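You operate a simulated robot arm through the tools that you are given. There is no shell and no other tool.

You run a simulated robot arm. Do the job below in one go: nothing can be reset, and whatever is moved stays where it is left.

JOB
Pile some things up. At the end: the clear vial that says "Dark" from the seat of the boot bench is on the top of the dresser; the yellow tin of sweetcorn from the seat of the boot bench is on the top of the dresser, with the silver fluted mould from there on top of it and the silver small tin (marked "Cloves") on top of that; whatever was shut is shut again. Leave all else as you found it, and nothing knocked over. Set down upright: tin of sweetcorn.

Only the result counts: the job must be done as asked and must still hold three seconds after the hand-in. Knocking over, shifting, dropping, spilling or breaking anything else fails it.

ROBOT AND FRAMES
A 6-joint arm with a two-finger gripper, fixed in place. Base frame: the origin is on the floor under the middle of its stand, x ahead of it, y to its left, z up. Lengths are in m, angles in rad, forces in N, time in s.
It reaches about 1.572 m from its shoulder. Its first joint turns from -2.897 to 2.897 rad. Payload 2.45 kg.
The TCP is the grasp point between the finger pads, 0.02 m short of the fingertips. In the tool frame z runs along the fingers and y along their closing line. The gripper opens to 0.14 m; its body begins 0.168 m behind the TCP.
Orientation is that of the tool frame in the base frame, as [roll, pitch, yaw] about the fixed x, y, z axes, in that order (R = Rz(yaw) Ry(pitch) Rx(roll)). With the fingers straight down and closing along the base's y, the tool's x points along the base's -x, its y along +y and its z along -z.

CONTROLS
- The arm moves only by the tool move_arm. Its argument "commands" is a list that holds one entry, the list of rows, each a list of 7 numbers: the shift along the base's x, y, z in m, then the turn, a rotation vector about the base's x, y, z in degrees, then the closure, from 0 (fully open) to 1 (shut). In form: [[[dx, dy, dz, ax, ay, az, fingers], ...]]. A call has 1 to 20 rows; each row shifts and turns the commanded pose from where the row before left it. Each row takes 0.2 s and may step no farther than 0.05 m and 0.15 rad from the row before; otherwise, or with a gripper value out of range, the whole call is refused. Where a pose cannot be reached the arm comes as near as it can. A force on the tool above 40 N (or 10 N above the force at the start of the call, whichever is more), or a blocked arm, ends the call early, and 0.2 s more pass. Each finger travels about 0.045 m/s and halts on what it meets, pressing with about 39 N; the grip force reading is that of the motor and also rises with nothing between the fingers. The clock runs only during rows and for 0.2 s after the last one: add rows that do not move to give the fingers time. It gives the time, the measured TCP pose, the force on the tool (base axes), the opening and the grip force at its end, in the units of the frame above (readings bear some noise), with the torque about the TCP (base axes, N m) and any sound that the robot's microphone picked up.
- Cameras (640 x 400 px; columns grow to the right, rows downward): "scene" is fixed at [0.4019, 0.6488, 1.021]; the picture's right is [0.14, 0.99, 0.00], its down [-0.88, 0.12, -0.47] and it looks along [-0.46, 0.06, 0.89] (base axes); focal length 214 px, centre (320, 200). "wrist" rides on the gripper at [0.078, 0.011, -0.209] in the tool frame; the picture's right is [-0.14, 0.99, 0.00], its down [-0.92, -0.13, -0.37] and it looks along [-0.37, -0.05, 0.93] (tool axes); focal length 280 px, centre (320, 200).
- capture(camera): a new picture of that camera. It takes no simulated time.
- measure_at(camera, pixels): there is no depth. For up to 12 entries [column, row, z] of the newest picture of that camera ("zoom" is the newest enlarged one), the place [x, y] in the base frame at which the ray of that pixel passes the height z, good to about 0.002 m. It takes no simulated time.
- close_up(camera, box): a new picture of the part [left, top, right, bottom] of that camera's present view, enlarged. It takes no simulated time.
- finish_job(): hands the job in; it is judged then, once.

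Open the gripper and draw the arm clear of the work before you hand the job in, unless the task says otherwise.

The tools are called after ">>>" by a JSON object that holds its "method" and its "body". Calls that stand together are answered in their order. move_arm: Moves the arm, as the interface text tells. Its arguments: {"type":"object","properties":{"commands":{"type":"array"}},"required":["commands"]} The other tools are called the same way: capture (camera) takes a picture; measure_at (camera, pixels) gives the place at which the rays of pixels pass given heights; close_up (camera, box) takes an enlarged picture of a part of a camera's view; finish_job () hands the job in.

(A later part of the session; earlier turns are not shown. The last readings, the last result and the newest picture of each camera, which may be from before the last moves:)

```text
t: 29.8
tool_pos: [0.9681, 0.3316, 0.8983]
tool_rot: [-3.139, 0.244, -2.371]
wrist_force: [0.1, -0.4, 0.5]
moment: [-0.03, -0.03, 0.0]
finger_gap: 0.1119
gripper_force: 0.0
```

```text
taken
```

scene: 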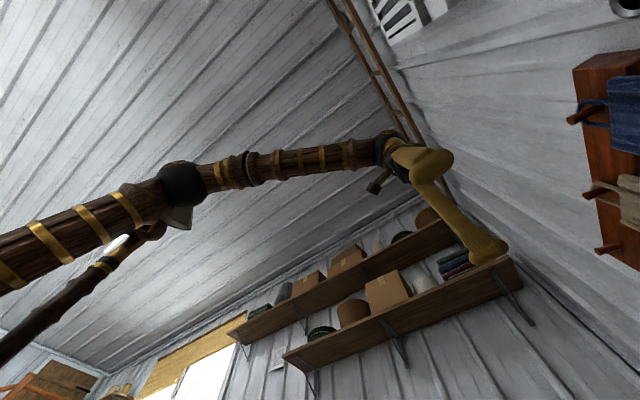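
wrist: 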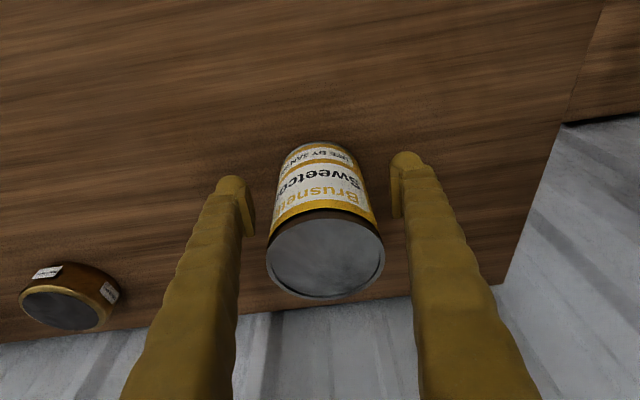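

The tin stands free between the fingers; it seems to have slid up slightly in the grip during the press. I retreat along the tool axis and look at it from above.

>>> {"method": "move_arm", "body": {"commands": [[[-0.0065, -0.0063, 0.0365, 0, 0, 0, 0.1], [-0.0065, -0.0063, 0.0365, 0, 0, 0, 0], [-0.0065, -0.0063, 0.0365, 0, 0, 0, 0], [-0.0065, -0.0063, 0.0365, 0, 0, 0, 0], [-0.0065, -0.0063, 0.0365, 0, 0, 0, 0], [0, 0, 0, 0, 0, 0, 0]]]}}

>>> {"method": "capture", "body": {"camera": "wrist"}}

>>> {"method": "close_up", "body": {"camera": "wrist", "box": [240, 60, 420, 220]}}

```text
t: 31.2
tool_pos: [0.9354, 0.2977, 1.081]
tool_rot: [-3.14, 0.245, -2.371]
wrist_force: [0.1, -0.4, 0.4]
moment: [-0.02, -0.01, 0.0]
finger_gap: 0.1397
gripper_force: 0.1
```

```text
taken
```

wrist: 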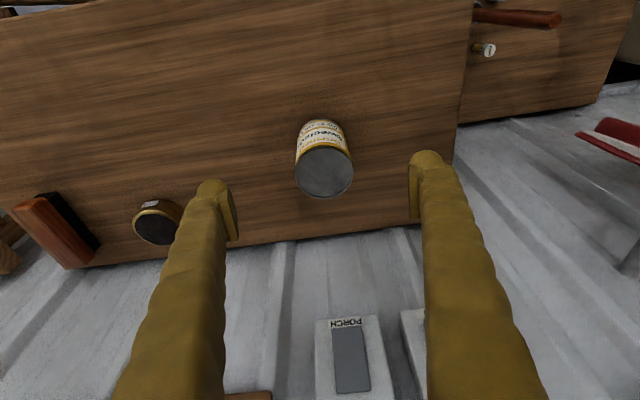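

```text
2.50 times, centred on (330, 140) of wrist
```

zoom: 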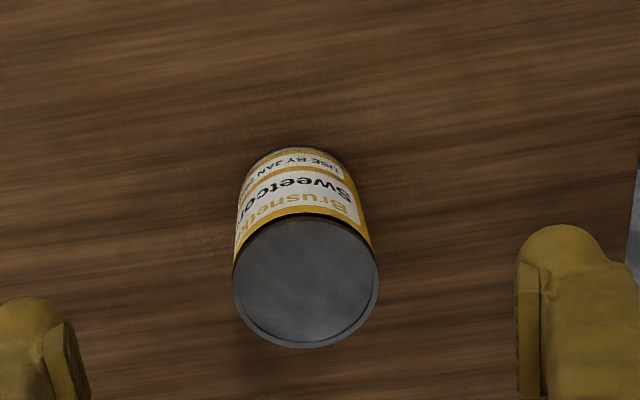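

The tin stands upright on the dresser, lid centre near (0.97, 0.335, 0.95). Now I return over the bench to inspect the mould and Cloves closely.

>>> {"method": "move_arm", "body": {"commands": [[[-0.0293, 0.0337, -0.002, 0, 0, 0, 0], [-0.0293, 0.0337, -0.002, 0, 0, 0, 0], [-0.0293, 0.0337, -0.002, 0, 0, 0, 0], [-0.0293, 0.0337, -0.002, 0, 0, 0, 0], [-0.0293, 0.0337, -0.002, 0, 0, 0, 0], [-0.0293, 0.0337, -0.002, 0, 0, 0, 0], [-0.0293, 0.0337, -0.002, 0, 0, 0, 0], [-0.0293, 0.0337, -0.002, 0, 0, 0, 0], [-0.0293, 0.0337, -0.002, 0, 0, 0, 0], [0, 0, -0.04, 0, 0, 0, 0.2], [0, 0, -0.04, 0, 0, 0, 0.3], [0, 0, -0.04, 0, 0, 0, 0.4], [0, 0, 0, 0, 0, 0, 0.4]]]}}

>>> {"method": "capture", "body": {"camera": "wrist"}}

>>> {"method": "close_up", "body": {"camera": "wrist", "box": [240, 20, 400, 180]}}

```text
t: 34.0
tool_pos: [0.6707, 0.6034, 0.9425]
tool_rot: [-3.14, 0.246, -2.373]
wrist_force: [-0.7, 0.5, 0.1]
moment: [-0.02, -0.03, 0.01]
finger_gap: 0.0839
gripper_force: 0.1
```

```text
taken
```

wrist: 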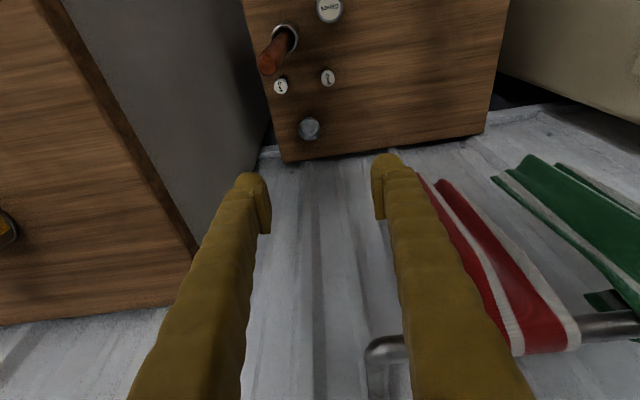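

```text
2.50 times, centred on (320, 100) of wrist
```

zoom: 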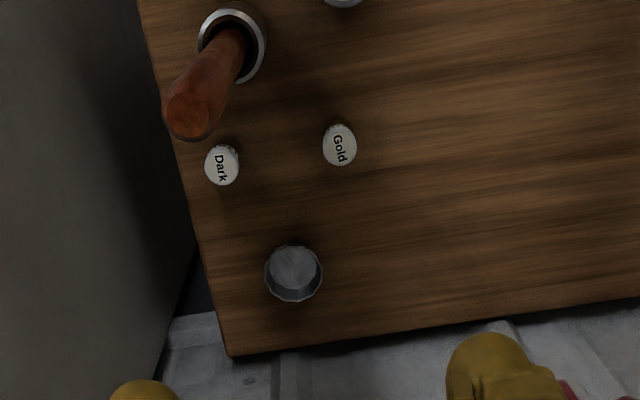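

The mould is at about (310,129), the Dark vial at (281,86) and the rod clear to the left. I measure the mould's position at several rim heights.

>>> {"method": "measure_at", "body": {"camera": "wrist", "pixels": [[309.6, 129.2, 0.44], [309.6, 129.2, 0.46], [309.6, 129.2, 0.48], [281, 86, 0.48], [281, 86, 0.5], [328, 78, 0.48], [331, 8, 0.48], [267, 65, 0.8], [375, 345, 1.0]]}}

```text
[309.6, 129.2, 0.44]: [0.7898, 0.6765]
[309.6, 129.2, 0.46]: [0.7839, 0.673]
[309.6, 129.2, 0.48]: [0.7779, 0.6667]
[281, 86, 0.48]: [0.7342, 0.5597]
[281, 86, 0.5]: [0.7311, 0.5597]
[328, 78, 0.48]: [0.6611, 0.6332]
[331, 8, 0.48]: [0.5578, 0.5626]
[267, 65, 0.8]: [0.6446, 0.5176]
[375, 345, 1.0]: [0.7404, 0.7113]
```

The direct tilted path would bring the camera close to the rod, so I move forward over the mould while still high (above 0.80), then descend vertically there. First to about (0.778, 0.669, 0.80).

>>> {"method": "move_arm", "body": {"commands": [[[0.027, 0.0165, -0.035, 0, 0, 0, 0.4], [0.027, 0.0165, -0.035, 0, 0, 0, 0.4], [0.027, 0.0165, -0.035, 0, 0, 0, 0.4], [0.027, 0.0165, -0.035, 0, 0, 0, 0.4], [0, 0, 0, 0, 0, 0, 0.4]]]}}

>>> {"method": "capture", "body": {"camera": "wrist"}}

>>> {"method": "close_up", "body": {"camera": "wrist", "box": [220, 20, 400, 200]}}

```text
t: 35.2
tool_pos: [0.7784, 0.6684, 0.8018]
tool_rot: [-3.14, 0.245, -2.373]
wrist_force: [-0.5, 0.1, 0.4]
moment: [-0.02, 0.01, -0.01]
finger_gap: 0.0841
gripper_force: 0.0
```

```text
taken
```

wrist: 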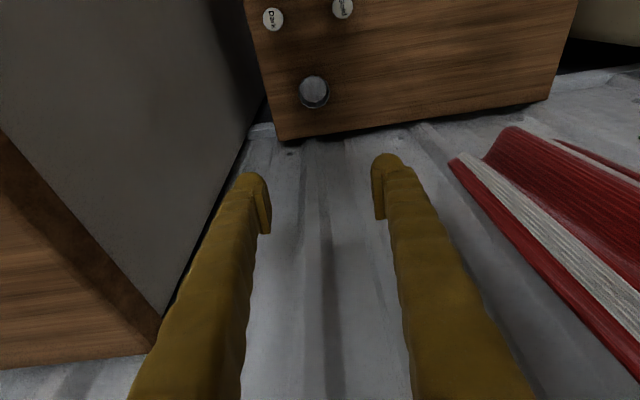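

```text
2.22 times, centred on (310, 110) of wrist
```

zoom: 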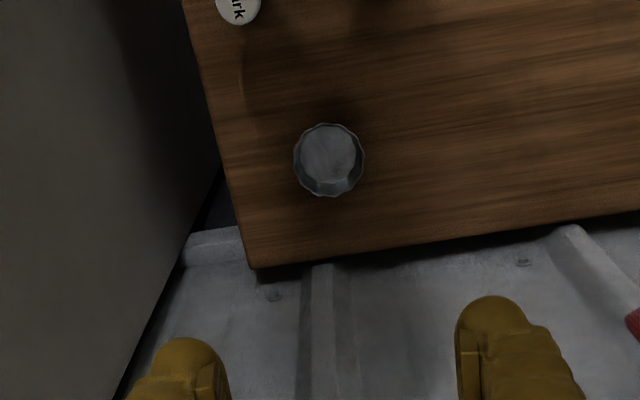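

The mould's rim is centred at about (314,92) from this pose. I measure it, and the seat corner at (281,141), for height triangulation.

>>> {"method": "measure_at", "body": {"camera": "wrist", "pixels": [[314, 92, 0.44], [314, 92, 0.46], [314, 92, 0.48], [280.7, 141.5, 0.42], [280.7, 141.5, 0.43], [280.7, 141.5, 0.44], [298, 92, 0.46], [330, 92, 0.46]]}}

```text
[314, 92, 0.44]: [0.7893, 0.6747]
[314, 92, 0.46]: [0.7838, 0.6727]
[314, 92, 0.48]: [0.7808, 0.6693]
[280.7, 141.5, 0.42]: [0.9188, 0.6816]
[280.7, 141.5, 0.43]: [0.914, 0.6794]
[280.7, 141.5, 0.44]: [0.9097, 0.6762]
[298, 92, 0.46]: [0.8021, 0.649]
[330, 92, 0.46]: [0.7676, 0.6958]
```

Seat z≈0.44 confirmed; mould centre ≈(0.783, 0.672), width ≈0.058. I descend straight to z≈0.60 with a slight correction and look again.

>>> {"method": "move_arm", "body": {"commands": [[[0.002, 0.001, -0.04, 0, 0, 0, 0.4], [0.002, 0.001, -0.04, 0, 0, 0, 0.4], [0, 0, -0.04, 0, 0, 0, 0.4], [0, 0, -0.04, 0, 0, 0, 0.4], [0, 0, -0.04, 0, 0, 0, 0.4], [0, 0, 0, 0, 0, 0, 0.4]]]}}

>>> {"method": "capture", "body": {"camera": "wrist"}}

>>> {"method": "close_up", "body": {"camera": "wrist", "box": [230, 60, 410, 220]}}

```text
t: 36.6
tool_pos: [0.785, 0.671, 0.6002]
tool_rot: [-3.139, 0.245, -2.373]
wrist_force: [0.3, 0.0, -0.5]
moment: [0.0, -0.06, 0.01]
finger_gap: 0.084
gripper_force: 0.0
```

```text
taken
```

wrist: 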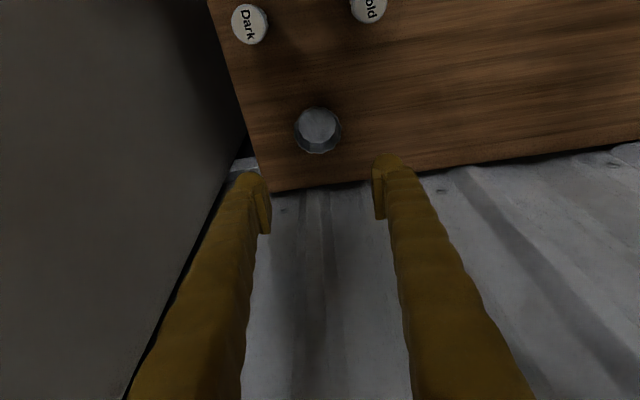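

```text
2.50 times, centred on (320, 140) of wrist
```

zoom: 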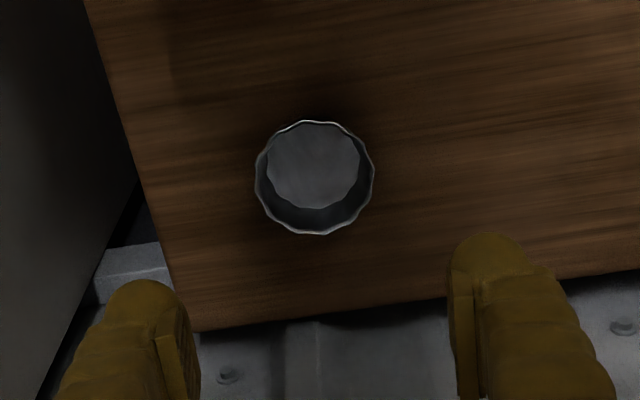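

The mould is clearly an open, shallow fluted cup (rim ≈0.057 m, depth ≈0.017 m), centred at (318,131). I measure its centre from this close pose before the final descent.

>>> {"method": "measure_at", "body": {"camera": "wrist", "pixels": [[318, 130.8, 0.46], [318, 130.8, 0.465], [318, 130.8, 0.47], [318, 130.8, 0.48], [294, 130, 0.465], [342, 131, 0.465]]}}

```text
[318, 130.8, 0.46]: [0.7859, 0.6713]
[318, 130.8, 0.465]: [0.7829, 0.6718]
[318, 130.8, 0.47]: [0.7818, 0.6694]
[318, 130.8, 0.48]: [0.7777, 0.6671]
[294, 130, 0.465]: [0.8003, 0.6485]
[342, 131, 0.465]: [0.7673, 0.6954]
```

The mould centre is (0.783, 0.671) with the rim near z≈0.465. I descend straight to TCP z≈0.470 and check for contact.

>>> {"method": "move_arm", "body": {"commands": [[[-0.001, 0, -0.04, 0, 0, 0, 0.4], [-0.001, 0, -0.04, 0, 0, 0, 0.4], [0, 0, -0.03, 0, 0, 0, 0.4], [0, 0, -0.012, 0, 0, 0, 0.4], [0, 0, -0.008, 0, 0, 0, 0.4], [0, 0, 0, 0, 0, 0, 0.4]]]}}

>>> {"method": "capture", "body": {"camera": "wrist"}}

```text
t: 38.0
tool_pos: [0.7816, 0.6707, 0.4738]
tool_rot: [-3.139, 0.245, -2.373]
wrist_force: [0.0, -0.7, -0.4]
moment: [-0.01, 0.01, -0.03]
finger_gap: 0.084
gripper_force: 0.1
```

```text
taken
```

wrist: 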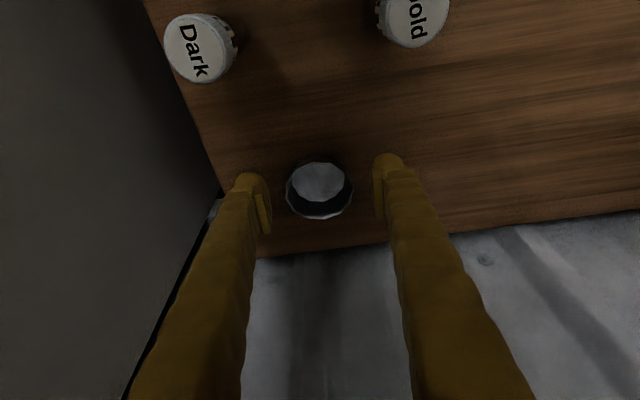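

The mould sits centred between the fingers at (319,190). I zoom to check the fingertip height versus the seat and rim.

>>> {"method": "close_up", "body": {"camera": "wrist", "box": [220, 120, 420, 260]}}

```text
2.86 times, centred on (320, 190) of wrist
```

zoom: 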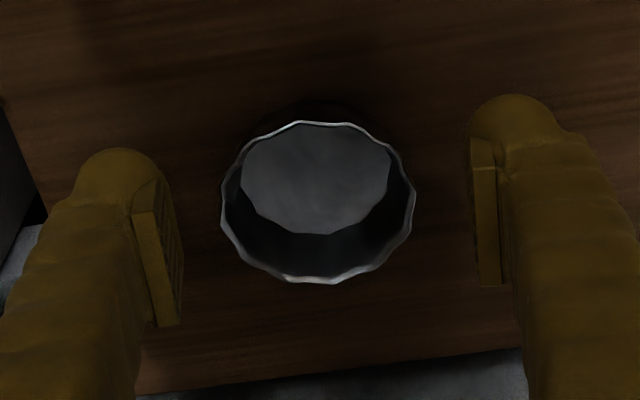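

The rim lies about 5 mm below the TCP, within the pads. I close on the mould.

>>> {"method": "move_arm", "body": {"commands": [[[0, 0, 0, 0, 0, 0, 0.55], [0, 0, 0, 0, 0, 0, 0.7], [0, 0, 0, 0, 0, 0, 0.7], [0, 0, 0, 0, 0, 0, 0.7], [0, 0, 0, 0, 0, 0, 0.7]]]}}

>>> {"method": "close_up", "body": {"camera": "wrist", "box": [220, 120, 420, 260]}}

```text
t: 39.2
tool_pos: [0.782, 0.6704, 0.4724]
tool_rot: [-3.141, 0.243, -2.373]
wrist_force: [0.3, 0.1, 0.5]
moment: [-0.02, -0.01, -0.01]
finger_gap: 0.0546
gripper_force: 38.9
```

```text
2.86 times, centred on (320, 190) of wrist
```

zoom: 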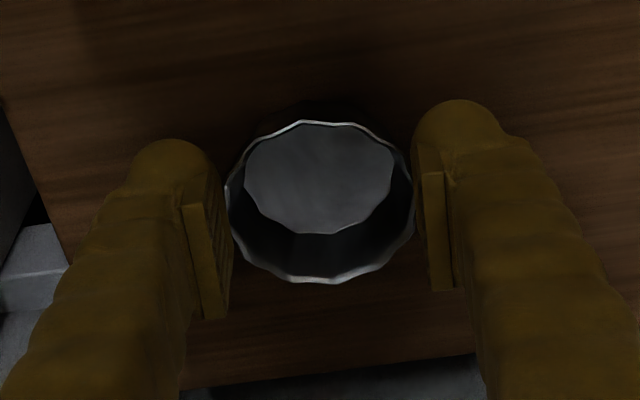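

Gripped with a gap of 0.0546 m. I lift gently straight up and check that the mould comes along.

>>> {"method": "move_arm", "body": {"commands": [[[0, 0, 0.005, 0, 0, 0, 0.7], [0, 0, 0.01, 0, 0, 0, 0.7], [0, 0, 0.02, 0, 0, 0, 0.7], [0, 0, 0.03, 0, 0, 0, 0.7], [0, 0, 0.03, 0, 0, 0, 0.7], [0, 0, 0, 0, 0, 0, 0.7]]]}}

>>> {"method": "capture", "body": {"camera": "wrist"}}

>>> {"method": "close_up", "body": {"camera": "wrist", "box": [220, 120, 420, 260]}}

```text
t: 40.6
tool_pos: [0.7838, 0.6718, 0.5679]
tool_rot: [-3.141, 0.243, -2.371]
wrist_force: [-0.1, -0.7, -0.5]
moment: [0.0, 0.01, 0.01]
finger_gap: 0.0421
gripper_force: 0.0
```

```text
taken
```

wrist: 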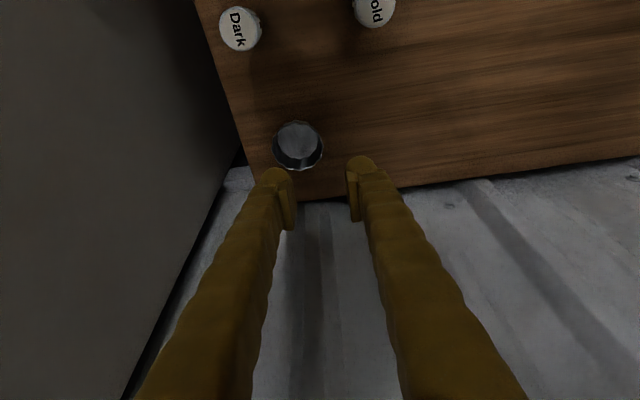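

```text
2.86 times, centred on (320, 190) of wrist
```

zoom: 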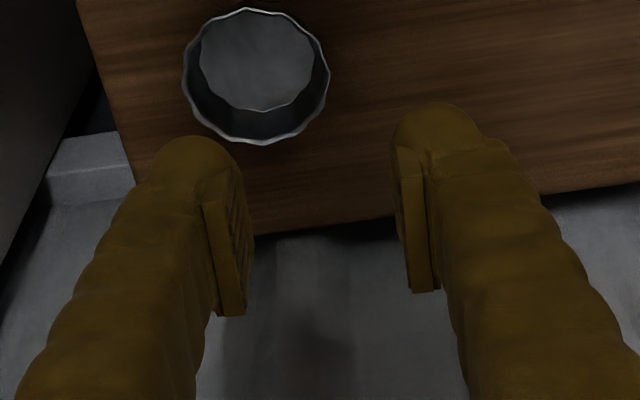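

The mould slipped out and stayed standing on the seat, shifted slightly (now at (298,147)); the contact was evidently too near the fingertips. I measure where it is now and will regrasp lower.

>>> {"method": "measure_at", "body": {"camera": "wrist", "pixels": [[297.6, 146.6, 0.46], [297.6, 146.6, 0.465], [297.6, 146.6, 0.47], [240, 28, 0.49], [240, 28, 0.5], [272, 146, 0.465], [323, 147, 0.465]]}}

```text
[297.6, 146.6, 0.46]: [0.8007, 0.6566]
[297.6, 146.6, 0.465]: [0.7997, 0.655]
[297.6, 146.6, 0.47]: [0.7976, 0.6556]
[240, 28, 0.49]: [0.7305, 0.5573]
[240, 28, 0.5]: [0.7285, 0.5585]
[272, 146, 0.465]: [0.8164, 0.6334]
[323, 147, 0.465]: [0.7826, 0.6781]
```

The mould is now at (0.799, 0.655). I open the fingers, shift over it and descend, this time going lower until the tips are just about to touch the seat.

>>> {"method": "move_arm", "body": {"commands": [[[0, 0, 0, 0, 0, 0, 0.4], [0.008, -0.008, 0, 0, 0, 0, 0.4], [0.0075, -0.0085, 0, 0, 0, 0, 0.4], [0, 0, -0.03, 0, 0, 0, 0.4], [0, 0, -0.03, 0, 0, 0, 0.4], [0, 0, -0.02, 0, 0, 0, 0.4], [0, 0, -0.01, 0, 0, 0, 0.4], [0, 0, 0, 0, 0, 0, 0.4]]]}}

>>> {"method": "capture", "body": {"camera": "wrist"}}

>>> {"method": "close_up", "body": {"camera": "wrist", "box": [220, 120, 420, 260]}}

```text
t: 42.4
tool_pos: [0.7963, 0.6554, 0.4767]
tool_rot: [-3.139, 0.244, -2.372]
wrist_force: [-0.6, -0.1, 0.7]
moment: [0.01, -0.01, 0.0]
finger_gap: 0.0839
gripper_force: 0.1
```

```text
taken
```

wrist: 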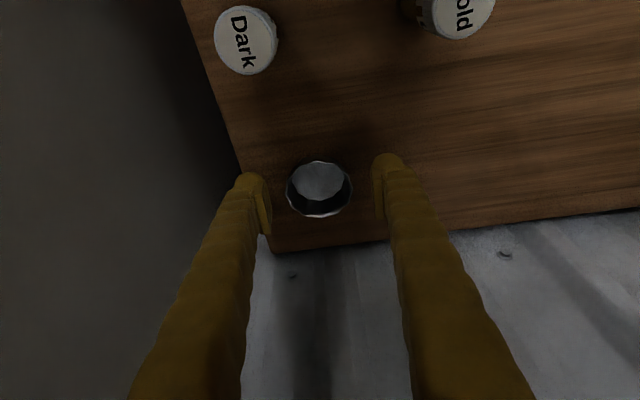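

```text
2.86 times, centred on (320, 190) of wrist
```

zoom: 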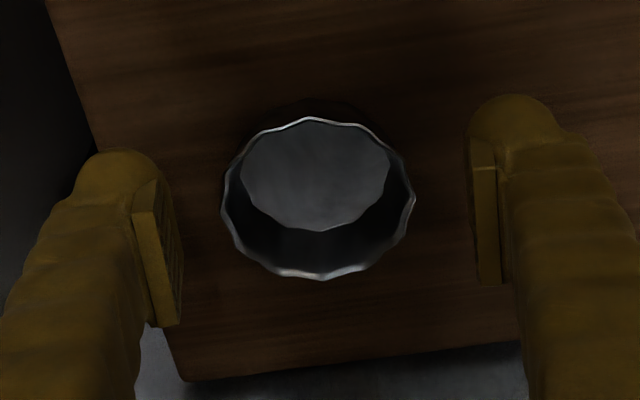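

Centred at (319,189). I lower further in small steps to get the rim well into the pads, watching the force.

>>> {"method": "move_arm", "body": {"commands": [[[0, 0, -0.006, 0, 0, 0, 0.4], [0, 0, -0.004, 0, 0, 0, 0.4], [0, 0, 0, 0, 0, 0, 0.4]]]}}

```text
t: 43.2
tool_pos: [0.797, 0.6545, 0.4672]
tool_rot: [-3.139, 0.244, -2.372]
wrist_force: [-0.6, 0.4, -1.0]
moment: [-0.02, -0.03, 0.0]
finger_gap: 0.0837
gripper_force: 0.1
```

No contact yet at z≈0.467. I go down a few more millimetres.

>>> {"method": "move_arm", "body": {"commands": [[[0, 0, -0.003, 0, 0, 0, 0.4], [0, 0, -0.002, 0, 0, 0, 0.4], [0, 0, 0, 0, 0, 0, 0.4]]]}}

>>> {"method": "close_up", "body": {"camera": "wrist", "box": [220, 120, 420, 260]}}

```text
t: 44.0
tool_pos: [0.7978, 0.655, 0.464]
tool_rot: [-3.141, 0.246, -2.372]
wrist_force: [-0.8, -0.1, 0.2]
moment: [-0.04, -0.03, 0.0]
finger_gap: 0.0838
gripper_force: 0.0
```

```text
2.86 times, centred on (320, 190) of wrist
```

zoom: 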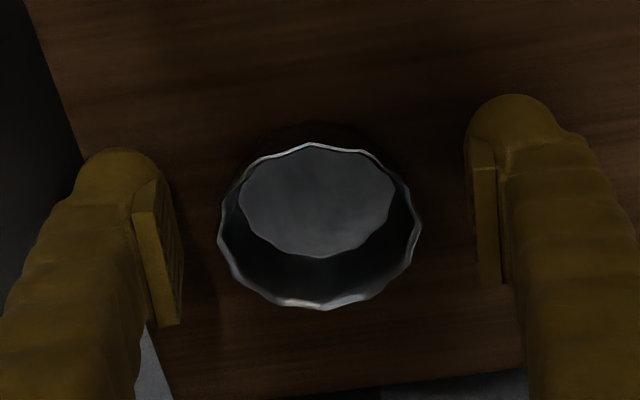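

The rim now sits at or slightly above TCP level between the pads. I close again and check the grip.

>>> {"method": "move_arm", "body": {"commands": [[[0, 0, 0, 0, 0, 0, 0.5], [0, 0, 0, 0, 0, 0, 0.65], [0, 0, 0, 0, 0, 0, 0.65], [0, 0, 0, 0, 0, 0, 0.65], [0, 0, 0, 0, 0, 0, 0.65]]]}}

>>> {"method": "close_up", "body": {"camera": "wrist", "box": [220, 120, 420, 260]}}

```text
t: 45.2
tool_pos: [0.7966, 0.6539, 0.4642]
tool_rot: [-3.141, 0.243, -2.372]
wrist_force: [-0.6, -0.1, 0.3]
moment: [0.01, -0.01, 0.01]
finger_gap: 0.0538
gripper_force: 39.3
```

```text
2.86 times, centred on (320, 190) of wrist
```

zoom: 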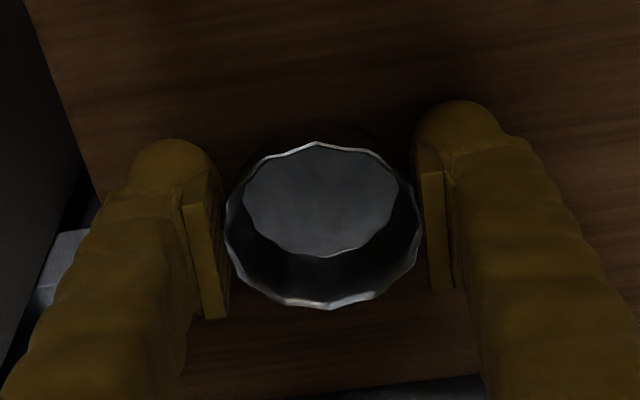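

Gap 0.0538 m with 39 N. I lift 15 mm slowly and look before going on.

>>> {"method": "move_arm", "body": {"commands": [[[0, 0, 0.003, 0, 0, 0, 0.65], [0, 0, 0.004, 0, 0, 0, 0.65], [0, 0, 0.004, 0, 0, 0, 0.65], [0, 0, 0.004, 0, 0, 0, 0.65], [0, 0, 0, 0, 0, 0, 0.65]]]}}

>>> {"method": "close_up", "body": {"camera": "wrist", "box": [220, 120, 420, 260]}}

```text
t: 46.4
tool_pos: [0.7974, 0.6547, 0.4776]
tool_rot: [-3.139, 0.243, -2.371]
wrist_force: [-0.4, 0.3, -0.4]
moment: [0.0, -0.02, -0.02]
finger_gap: 0.0542
gripper_force: 39.2
```

```text
2.86 times, centred on (320, 190) of wrist
```

zoom: 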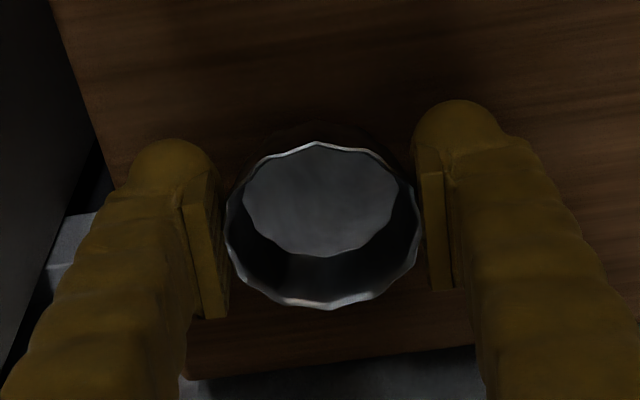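

The mould now rises with the gripper (same place in the image). I continue lifting vertically to about z=0.60 and check again.

>>> {"method": "move_arm", "body": {"commands": [[[0, 0, 0.01, 0, 0, 0, 0.65], [0, 0, 0.015, 0, 0, 0, 0.65], [0, 0, 0.02, 0, 0, 0, 0.65], [0, 0, 0.02, 0, 0, 0, 0.65], [0, 0, 0.025, 0, 0, 0, 0.65], [0, 0, 0.025, 0, 0, 0, 0.65], [0, 0, 0, 0, 0, 0, 0.65]]]}}

>>> {"method": "capture", "body": {"camera": "wrist"}}

```text
t: 48.0
tool_pos: [0.7969, 0.655, 0.5923]
tool_rot: [-3.14, 0.246, -2.374]
wrist_force: [-0.4, -1.1, -0.5]
moment: [0.0, -0.03, -0.03]
finger_gap: 0.0538
gripper_force: 39.3
```

```text
taken
```

wrist: 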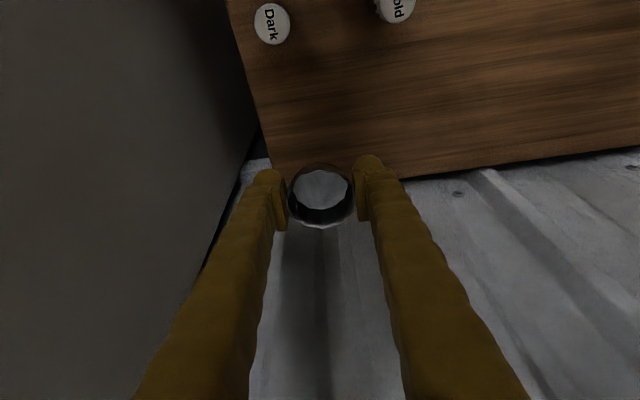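

The mould is held securely at z=0.592. I raise it straight to 0.80, then carry it back and over to the dresser, above the tin.

>>> {"method": "move_arm", "body": {"commands": [[[0, 0, 0.03, 0, 0, 0, 0.65], [0, 0, 0.04, 0, 0, 0, 0.65], [0, 0, 0.045, 0, 0, 0, 0.65], [0, 0, 0.045, 0, 0, 0, 0.65], [0, 0, 0.045, 0, 0, 0, 0.65], [0, -0.028, 0.036, 0, 0, 0, 0.65], [0, -0.028, 0.036, 0, 0, 0, 0.65], [0, -0.028, 0.036, 0, 0, 0, 0.65], [0, -0.028, 0.036, 0, 0, 0, 0.65], [0, -0.027, 0.036, 0, 0, 0, 0.65], [0, 0, 0, 0, 0, 0, 0.65]]]}}

>>> {"method": "capture", "body": {"camera": "wrist"}}

```text
t: 50.4
tool_pos: [0.7974, 0.5158, 0.9777]
tool_rot: [-3.14, 0.245, -2.373]
wrist_force: [0.0, 0.5, -0.5]
moment: [0.04, 0.02, 0.0]
finger_gap: 0.054
gripper_force: 39.1
```

```text
taken
```

wrist: 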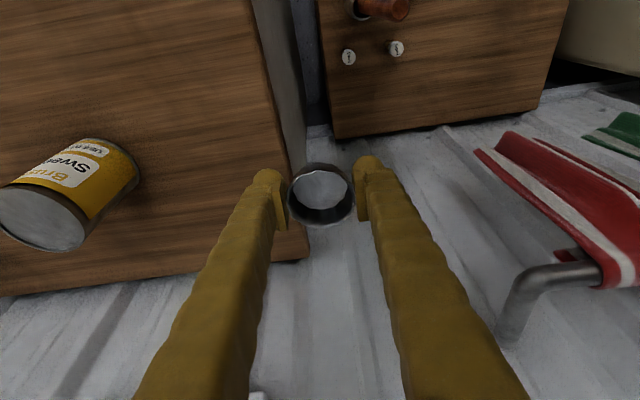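

The mould is held; the tin is visible at left (40–140,140–250). I zoom on the lid for triangulating its exact position.

>>> {"method": "close_up", "body": {"camera": "wrist", "box": [0, 120, 160, 270]}}

```text
2.67 times, centred on (80, 195) of wrist
```

zoom: 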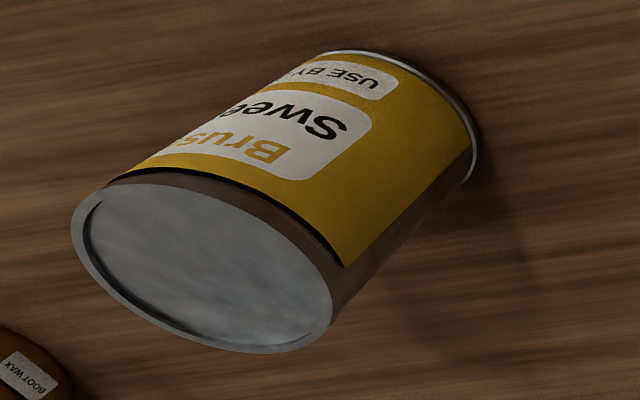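

I get the lid centre's ray at several heights from this side view.

>>> {"method": "measure_at", "body": {"camera": "wrist", "pixels": [[35.8, 219.7, 0.93], [35.8, 219.7, 0.94], [35.8, 219.7, 0.95], [35.8, 219.7, 0.96], [127, 170, 0.84], [127, 170, 0.85]]}}

```text
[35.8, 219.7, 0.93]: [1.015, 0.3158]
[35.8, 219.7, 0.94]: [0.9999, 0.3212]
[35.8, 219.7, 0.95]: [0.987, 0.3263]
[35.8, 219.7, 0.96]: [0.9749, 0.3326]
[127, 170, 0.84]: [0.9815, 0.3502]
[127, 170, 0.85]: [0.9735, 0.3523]
```

The two rays cross at z≈0.963, so the tin stands at (0.969, 0.335) with its lid at z≈0.962. I carry the mould up and over it to z≈1.08.

>>> {"method": "move_arm", "body": {"commands": [[[0.01, -0.01, 0.03, 0, 0, 0, 0.65], [0.02, -0.021, 0.03, 0, 0, 0, 0.65], [0.028, -0.03, 0.02, 0, 0, 0, 0.65], [0.03, -0.03, 0.01, 0, 0, 0, 0.65], [0.03, -0.032, 0.01, 0, 0, 0, 0.65], [0.03, -0.032, 0, 0, 0, 0, 0.65], [0.0236, -0.0258, 0, 0, 0, 0, 0.65], [0, 0, 0, 0, 0, 0, 0.65]]]}}

>>> {"method": "capture", "body": {"camera": "wrist"}}

>>> {"method": "close_up", "body": {"camera": "wrist", "box": [220, 100, 420, 260]}}

```text
t: 52.2
tool_pos: [0.9694, 0.3341, 1.077]
tool_rot: [-3.139, 0.246, -2.372]
wrist_force: [0.5, -0.2, 0.1]
moment: [0.01, 0.05, 0.0]
finger_gap: 0.0535
gripper_force: 39.0
```

```text
taken
```

wrist: 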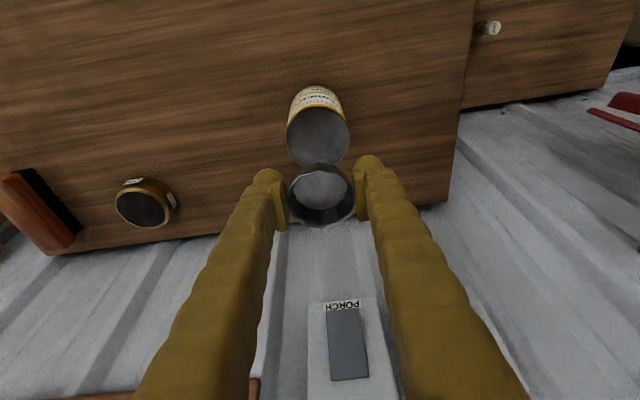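

```text
2.50 times, centred on (320, 180) of wrist
```

zoom: 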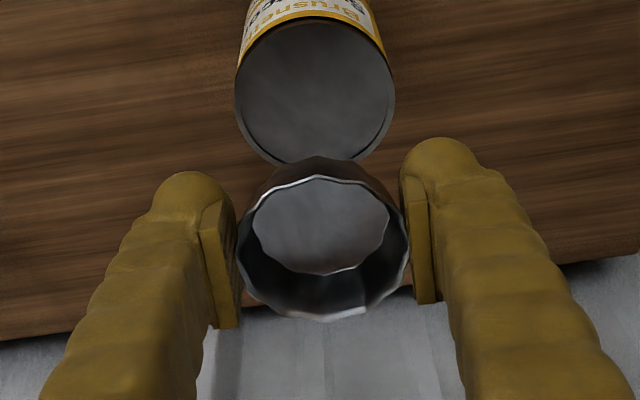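

The mould is held level as grasped; the tin's lid is visible below at about (318,136). I measure the lid centre again from here.

>>> {"method": "measure_at", "body": {"camera": "wrist", "pixels": [[318, 136, 0.95], [318, 136, 0.96], [318, 136, 0.965], [286.5, 138, 0.96], [349.5, 134, 0.96]]}}

```text
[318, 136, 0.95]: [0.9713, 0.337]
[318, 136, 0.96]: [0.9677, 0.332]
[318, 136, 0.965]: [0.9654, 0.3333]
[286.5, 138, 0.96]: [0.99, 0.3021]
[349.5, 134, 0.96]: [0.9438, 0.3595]
```

Alignment is within about 3 mm. I lower to z≈1.00 with a tiny correction, then continue in small steps to contact.

>>> {"method": "move_arm", "body": {"commands": [[[-0.001, -0.001, -0.03, 0, 0, 0, 0.65], [-0.001, -0.001, -0.025, 0, 0, 0, 0.65], [0, 0, -0.015, 0, 0, 0, 0.65], [0, 0, 0, 0, 0, 0, 0.65]]]}}

>>> {"method": "capture", "body": {"camera": "wrist"}}

>>> {"method": "close_up", "body": {"camera": "wrist", "box": [220, 100, 420, 260]}}

```text
t: 53.2
tool_pos: [0.9676, 0.3306, 1.007]
tool_rot: [-3.139, 0.244, -2.373]
wrist_force: [0.7, 0.0, 0.2]
moment: [0.0, 0.02, 0.04]
finger_gap: 0.0539
gripper_force: 38.6
```

```text
taken
```

wrist: 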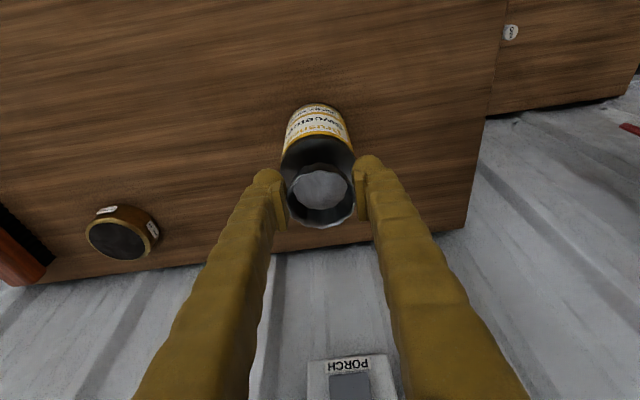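

```text
2.50 times, centred on (320, 180) of wrist
```

zoom: 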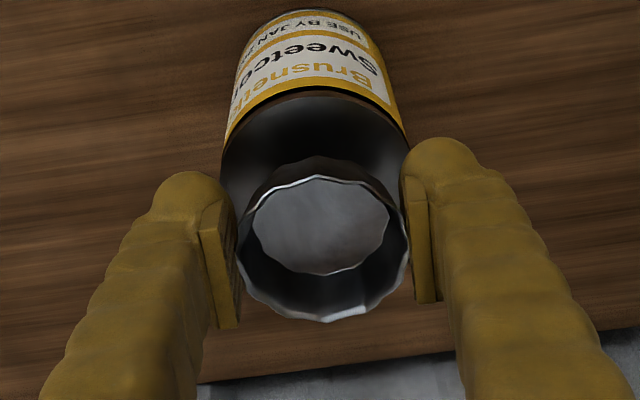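

Well aligned above the lid. I lower in small steps, checking the force.

>>> {"method": "move_arm", "body": {"commands": [[[0, 0, -0.005, 0, 0, 0, 0.65], [0, 0, -0.004, 0, 0, 0, 0.65], [0, 0, -0.003, 0, 0, 0, 0.65], [0, 0, 0, 0, 0, 0, 0.65]]]}}

```text
t: 54.2
tool_pos: [0.9671, 0.3323, 0.9971]
tool_rot: [-3.14, 0.245, -2.372]
wrist_force: [0.4, -0.1, -0.1]
moment: [-0.01, 0.02, 0.0]
finger_gap: 0.054
gripper_force: 39.1
```

>>> {"method": "move_arm", "body": {"commands": [[[0, 0, -0.003, 0, 0, 0, 0.65], [0, 0, -0.003, 0, 0, 0, 0.65], [0, 0, 0, 0, 0, 0, 0.65]]]}}

>>> {"method": "close_up", "body": {"camera": "wrist", "box": [220, 100, 420, 260]}}

```text
t: 55.0
tool_pos: [0.9673, 0.3329, 0.9897]
tool_rot: [-3.139, 0.245, -2.373]
wrist_force: [-0.5, 0.2, -0.1]
moment: [0.03, 0.01, -0.01]
finger_gap: 0.0539
gripper_force: 39.7
```

```text
2.50 times, centred on (320, 180) of wrist
```

zoom: 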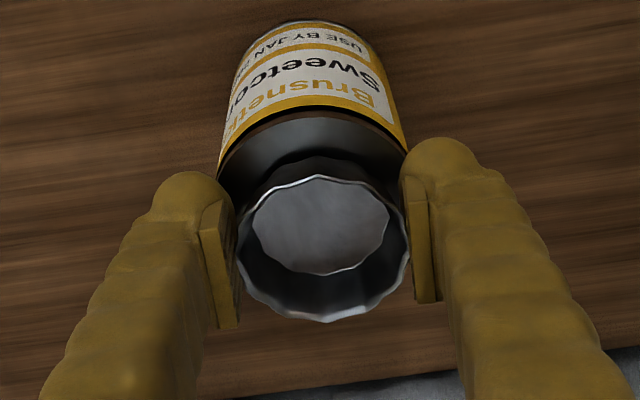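

Still no contact at z≈0.990. I continue down 2 mm at a time.

>>> {"method": "move_arm", "body": {"commands": [[[0, 0, -0.002, 0, 0, 0, 0.65], [0, 0, -0.002, 0, 0, 0, 0.65], [0, 0, 0, 0, 0, 0, 0.65]]]}}

```text
t: 55.8
tool_pos: [0.9659, 0.3316, 0.9868]
tool_rot: [-3.141, 0.244, -2.371]
wrist_force: [-1.8, 1.6, 10.7]
moment: [0.04, -0.03, 0.03]
finger_gap: 0.0538
gripper_force: 39.2
```

Contact: +10.7 N at z≈0.987. I back off 1 mm and open gently.

>>> {"method": "move_arm", "body": {"commands": [[[0, 0, 0.001, 0, 0, 0, 0.65], [0, 0, 0, 0, 0, 0, 0.65]]]}}

>>> {"method": "close_up", "body": {"camera": "wrist", "box": [220, 100, 420, 260]}}

```text
t: 56.4
tool_pos: [0.9674, 0.3325, 0.9865]
tool_rot: [-3.14, 0.244, -2.373]
wrist_force: [-1.0, -0.4, 3.8]
moment: [0.0, -0.02, 0.02]
finger_gap: 0.0537
gripper_force: 39.1
```

```text
2.50 times, centred on (320, 180) of wrist
```

zoom: 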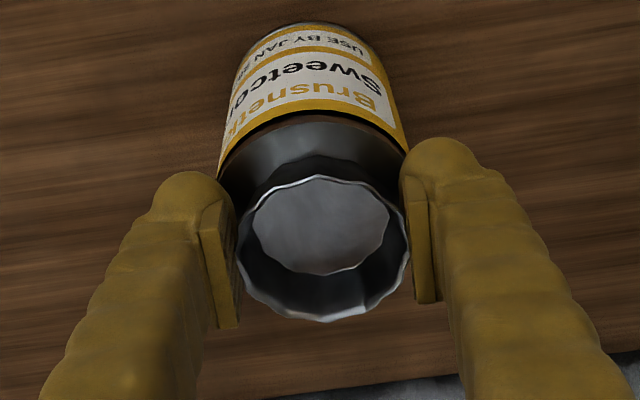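

Light contact (3.8 N); the mould is within about 5 mm of the lid centre, well inside the chime. I release it.

>>> {"method": "move_arm", "body": {"commands": [[[0, 0, 0, 0, 0, 0, 0.6], [0, 0, 0, 0, 0, 0, 0.55], [0, 0, 0, 0, 0, 0, 0.5], [0, 0, 0, 0, 0, 0, 0.45], [0, 0, 0, 0, 0, 0, 0.4], [0, 0, 0, 0, 0, 0, 0.4]]]}}

>>> {"method": "close_up", "body": {"camera": "wrist", "box": [220, 100, 420, 260]}}

```text
t: 57.8
tool_pos: [0.9664, 0.3321, 0.9871]
tool_rot: [-3.139, 0.245, -2.372]
wrist_force: [-0.5, 0.0, 0.1]
moment: [-0.01, 0.02, 0.01]
finger_gap: 0.084
gripper_force: 0.0
```

```text
2.50 times, centred on (320, 180) of wrist
```

zoom: 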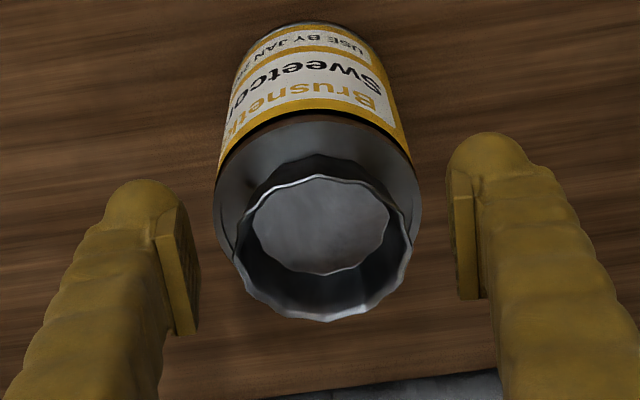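

The mould rests on the tin's lid, with the fingers clear on both sides. I retreat along the tool axis and view the stack.

>>> {"method": "move_arm", "body": {"commands": [[[-0.0018, -0.0018, 0.01, 0, 0, 0, 0.3], [-0.0054, -0.0052, 0.03, 0, 0, 0, 0.2], [-0.0065, -0.0063, 0.0365, 0, 0, 0, 0.2], [-0.0065, -0.0063, 0.0365, 0, 0, 0, 0.2], [0, 0, 0, 0, 0, 0, 0.2]]]}}

>>> {"method": "capture", "body": {"camera": "wrist"}}

>>> {"method": "close_up", "body": {"camera": "wrist", "box": [240, 80, 400, 220]}}

```text
t: 59.0
tool_pos: [0.948, 0.3131, 1.1009]
tool_rot: [-3.141, 0.246, -2.372]
wrist_force: [-0.2, -0.1, 0.4]
moment: [0.02, 0.04, 0.01]
finger_gap: 0.1118
gripper_force: 0.0
```

```text
taken
```

wrist: 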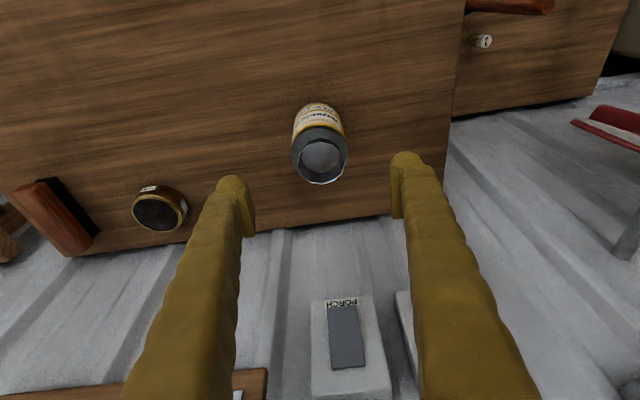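

```text
2.86 times, centred on (320, 150) of wrist
```

zoom: 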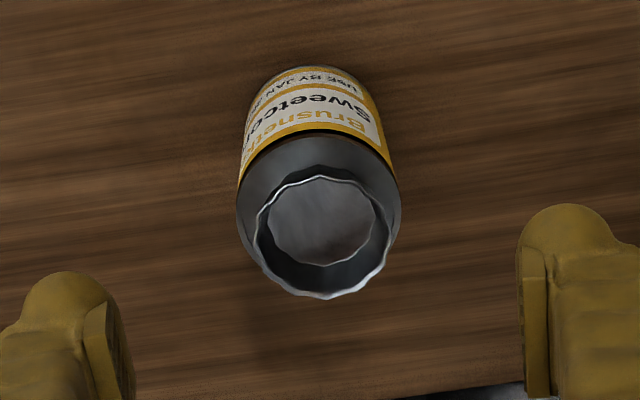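

The mould sits nicely centred on the tin. Next is Cloves: I travel back over the bench at height while turning the tool about -64° so that camera and body will lean away from the rod.

>>> {"method": "move_arm", "body": {"commands": [[[-0.02, 0.015, 0.02, 0, 0, -5.8, 0.2], [-0.037, 0.0232, 0, 0, 0, -5.8, 0.2], [-0.037, 0.0232, -0.01, 0, 0, -5.8, 0.2], [-0.037, 0.0232, -0.015, 0, 0, -5.8, 0.3], [-0.037, 0.0232, -0.015, 0, 0, -5.8, 0.3], [-0.037, 0.0232, -0.015, 0, 0, -5.8, 0.3], [-0.037, 0.0232, -0.015, 0, 0, -5.8, 0.3], [-0.037, 0.0232, -0.015, 0, 0, -5.8, 0.3], [-0.037, 0.0232, -0.015, 0, 0, -5.8, 0.3], [-0.037, 0.0232, -0.015, 0, 0, -5.8, 0.3], [-0.037, 0.0232, -0.015, 0, 0, -5.8, 0.3], [0, 0, 0, 0, 0, 0, 0.3]]]}}

>>> {"method": "capture", "body": {"camera": "wrist"}}

```text
t: 61.6
tool_pos: [0.5585, 0.5599, 0.9891]
tool_rot: [-3.139, 0.243, 2.796]
wrist_force: [-0.7, 1.0, 0.0]
moment: [-0.01, -0.01, -0.01]
finger_gap: 0.098
gripper_force: 0.0
```

```text
taken
```

wrist: 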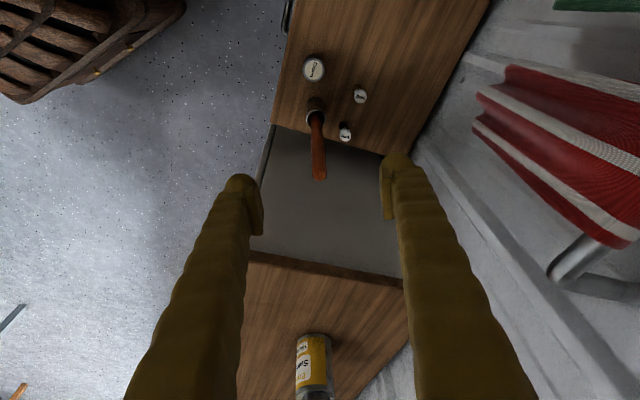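

Cloves is below at (313,69), the rod at (316,120–180) stays on the far side of the fingers. I descend vertically above Cloves to z≈0.62 and look again.

>>> {"method": "move_arm", "body": {"commands": [[[0, 0, -0.045, 0, 0, 0, 0.35], [0, 0, -0.045, 0, 0, 0, 0.35], [0, 0, -0.045, 0, 0, 0, 0.35], [0, 0, -0.045, 0, 0, 0, 0.35], [0, 0, 0, 0, 0, 0, 0.35]]]}}

>>> {"method": "capture", "body": {"camera": "wrist"}}

```text
t: 62.8
tool_pos: [0.5583, 0.5588, 0.8086]
tool_rot: [-3.139, 0.246, 2.797]
wrist_force: [0.0, 0.1, 0.5]
moment: [0.0, -0.03, -0.02]
finger_gap: 0.091
gripper_force: 0.0
```

```text
taken
```

wrist: 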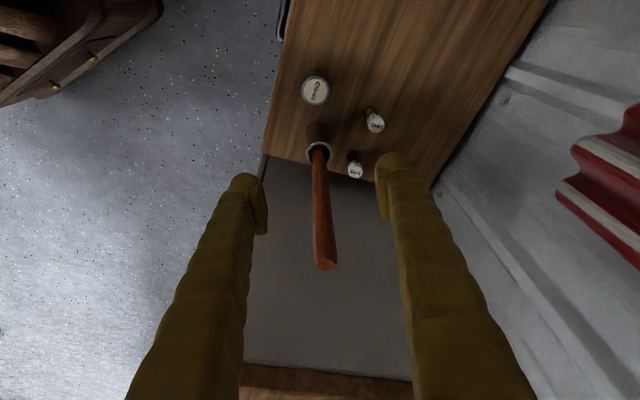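

The rod stays well forward of the fingers (its top at (325,265)). I continue down to z≈0.62.

>>> {"method": "move_arm", "body": {"commands": [[[0, 0, -0.04, 0, 0, 0, 0.4], [0, 0, -0.04, 0, 0, 0, 0.4], [0, 0, -0.04, 0, 0, 0, 0.4], [0, 0, -0.04, 0, 0, 0, 0.4], [0, 0, -0.03, 0, 0, 0, 0.4], [0, 0, 0, 0, 0, 0, 0.4]]]}}

>>> {"method": "capture", "body": {"camera": "wrist"}}

>>> {"method": "close_up", "body": {"camera": "wrist", "box": [220, 80, 420, 240]}}

```text
t: 64.2
tool_pos: [0.5583, 0.5599, 0.6196]
tool_rot: [-3.141, 0.242, 2.797]
wrist_force: [0.4, 0.4, 0.6]
moment: [-0.04, -0.03, 0.02]
finger_gap: 0.084
gripper_force: 0.1
```

```text
taken
```

wrist: 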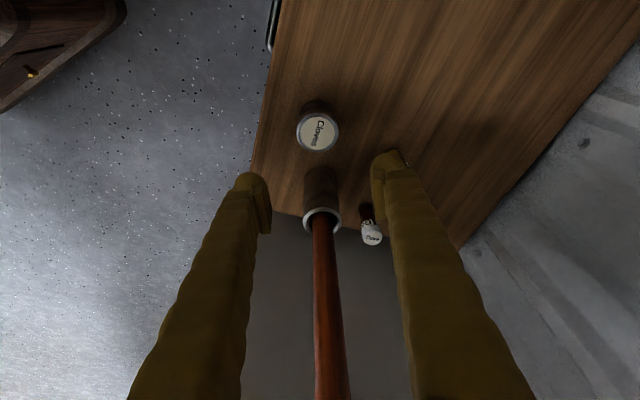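

```text
2.50 times, centred on (320, 160) of wrist
```

zoom: 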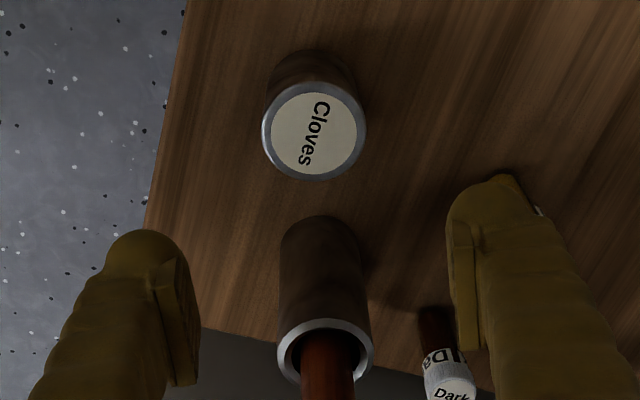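

Cloves' lid is 0.050 m wide, at (317.6,132.4). I measure its height by comparing with earlier rays before grasping.

>>> {"method": "measure_at", "body": {"camera": "wrist", "pixels": [[317.6, 132.4, 0.47], [317.6, 132.4, 0.48], [317.6, 132.4, 0.49], [317.6, 132.4, 0.5], [314, 103, 0.44], [323, 213, 0.5], [323, 213, 0.48], [370, 232, 0.49]]}}

```text
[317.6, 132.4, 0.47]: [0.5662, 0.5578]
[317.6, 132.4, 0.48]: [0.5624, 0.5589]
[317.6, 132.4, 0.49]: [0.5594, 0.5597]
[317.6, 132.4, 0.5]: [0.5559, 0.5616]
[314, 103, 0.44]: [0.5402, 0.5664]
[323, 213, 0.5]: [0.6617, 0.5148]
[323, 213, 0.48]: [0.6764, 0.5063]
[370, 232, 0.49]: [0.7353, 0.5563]
```

Cloves stands at (0.558, 0.560) with its lid near z≈0.493, so it is about 0.053 m tall. I descend vertically to TCP z≈0.475, gripping high so the fingertips stay above its foot.

>>> {"method": "move_arm", "body": {"commands": [[[0, 0, -0.04, 0, 0, 0, 0.4], [0, 0, -0.04, 0, 0, 0, 0.4], [0, 0, -0.035, 0, 0, 0, 0.4], [0, 0, -0.02, 0, 0, 0, 0.4], [0, 0, -0.01, 0, 0, 0, 0.4], [0, 0, 0, 0, 0, 0, 0.4]]]}}

>>> {"method": "capture", "body": {"camera": "wrist"}}

>>> {"method": "close_up", "body": {"camera": "wrist", "box": [220, 120, 420, 280]}}

```text
t: 65.6
tool_pos: [0.5569, 0.5588, 0.4768]
tool_rot: [-3.141, 0.244, 2.798]
wrist_force: [-0.6, -0.7, 0.2]
moment: [0.01, 0.04, -0.02]
finger_gap: 0.084
gripper_force: 0.0
```

```text
taken
```

wrist: 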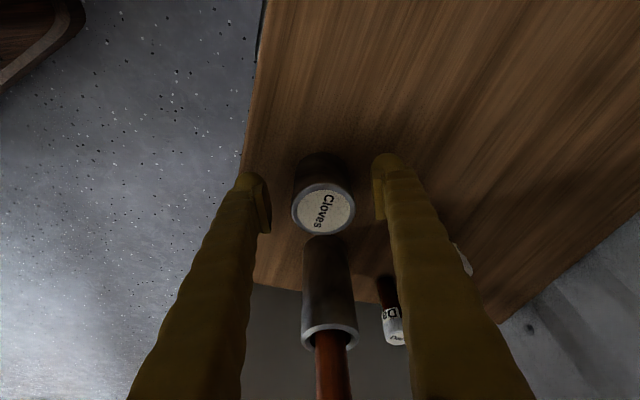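

```text
2.50 times, centred on (320, 200) of wrist
```

zoom: 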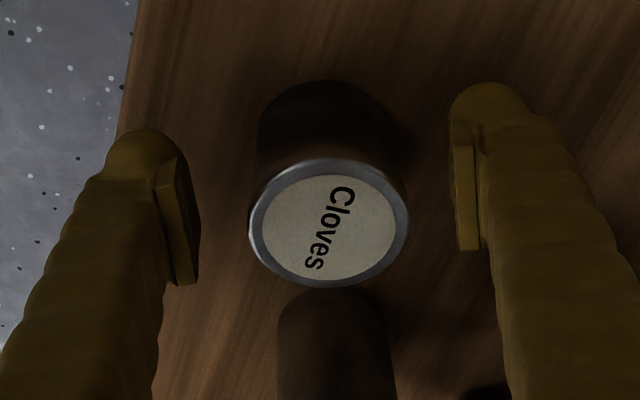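

Cloves is centred between the pads with the fingertips above the seat. I close on it.

>>> {"method": "move_arm", "body": {"commands": [[[0, 0, 0, 0, 0, 0, 0.55], [0, 0, 0, 0, 0, 0, 0.7], [0, 0, 0, 0, 0, 0, 0.7], [0, 0, 0, 0, 0, 0, 0.7], [0, 0, 0, 0, 0, 0, 0.7]]]}}

>>> {"method": "close_up", "body": {"camera": "wrist", "box": [220, 120, 420, 280]}}

```text
t: 66.8
tool_pos: [0.5571, 0.5598, 0.4764]
tool_rot: [-3.139, 0.244, 2.799]
wrist_force: [0.1, 0.1, 0.4]
moment: [0.03, -0.01, 0.0]
finger_gap: 0.0473
gripper_force: 39.3
```

```text
2.50 times, centred on (320, 200) of wrist
```

zoom: 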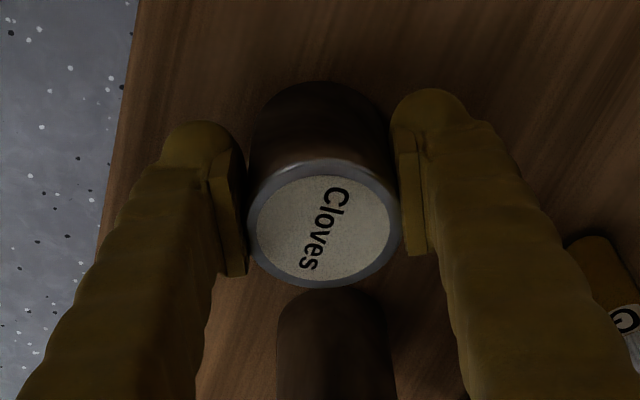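

Gripped: gap 0.0473 m, 39 N. I lift slowly and check that it follows.

>>> {"method": "move_arm", "body": {"commands": [[[0, 0, 0.005, 0, 0, 0, 0.7], [0, 0, 0.01, 0, 0, 0, 0.7], [0, 0, 0.015, 0, 0, 0, 0.7], [0, 0, 0.02, 0, 0, 0, 0.7], [0, 0, 0, 0, 0, 0, 0.7]]]}}

>>> {"method": "close_up", "body": {"camera": "wrist", "box": [220, 120, 420, 280]}}

```text
t: 68.0
tool_pos: [0.5558, 0.5582, 0.5262]
tool_rot: [-3.142, 0.245, 2.797]
wrist_force: [0.3, -0.1, -0.5]
moment: [-0.02, 0.0, -0.01]
finger_gap: 0.0474
gripper_force: 39.1
```

```text
2.50 times, centred on (320, 200) of wrist
```

zoom: 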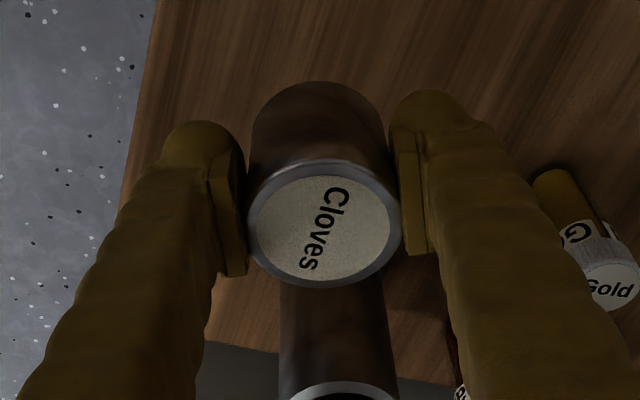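

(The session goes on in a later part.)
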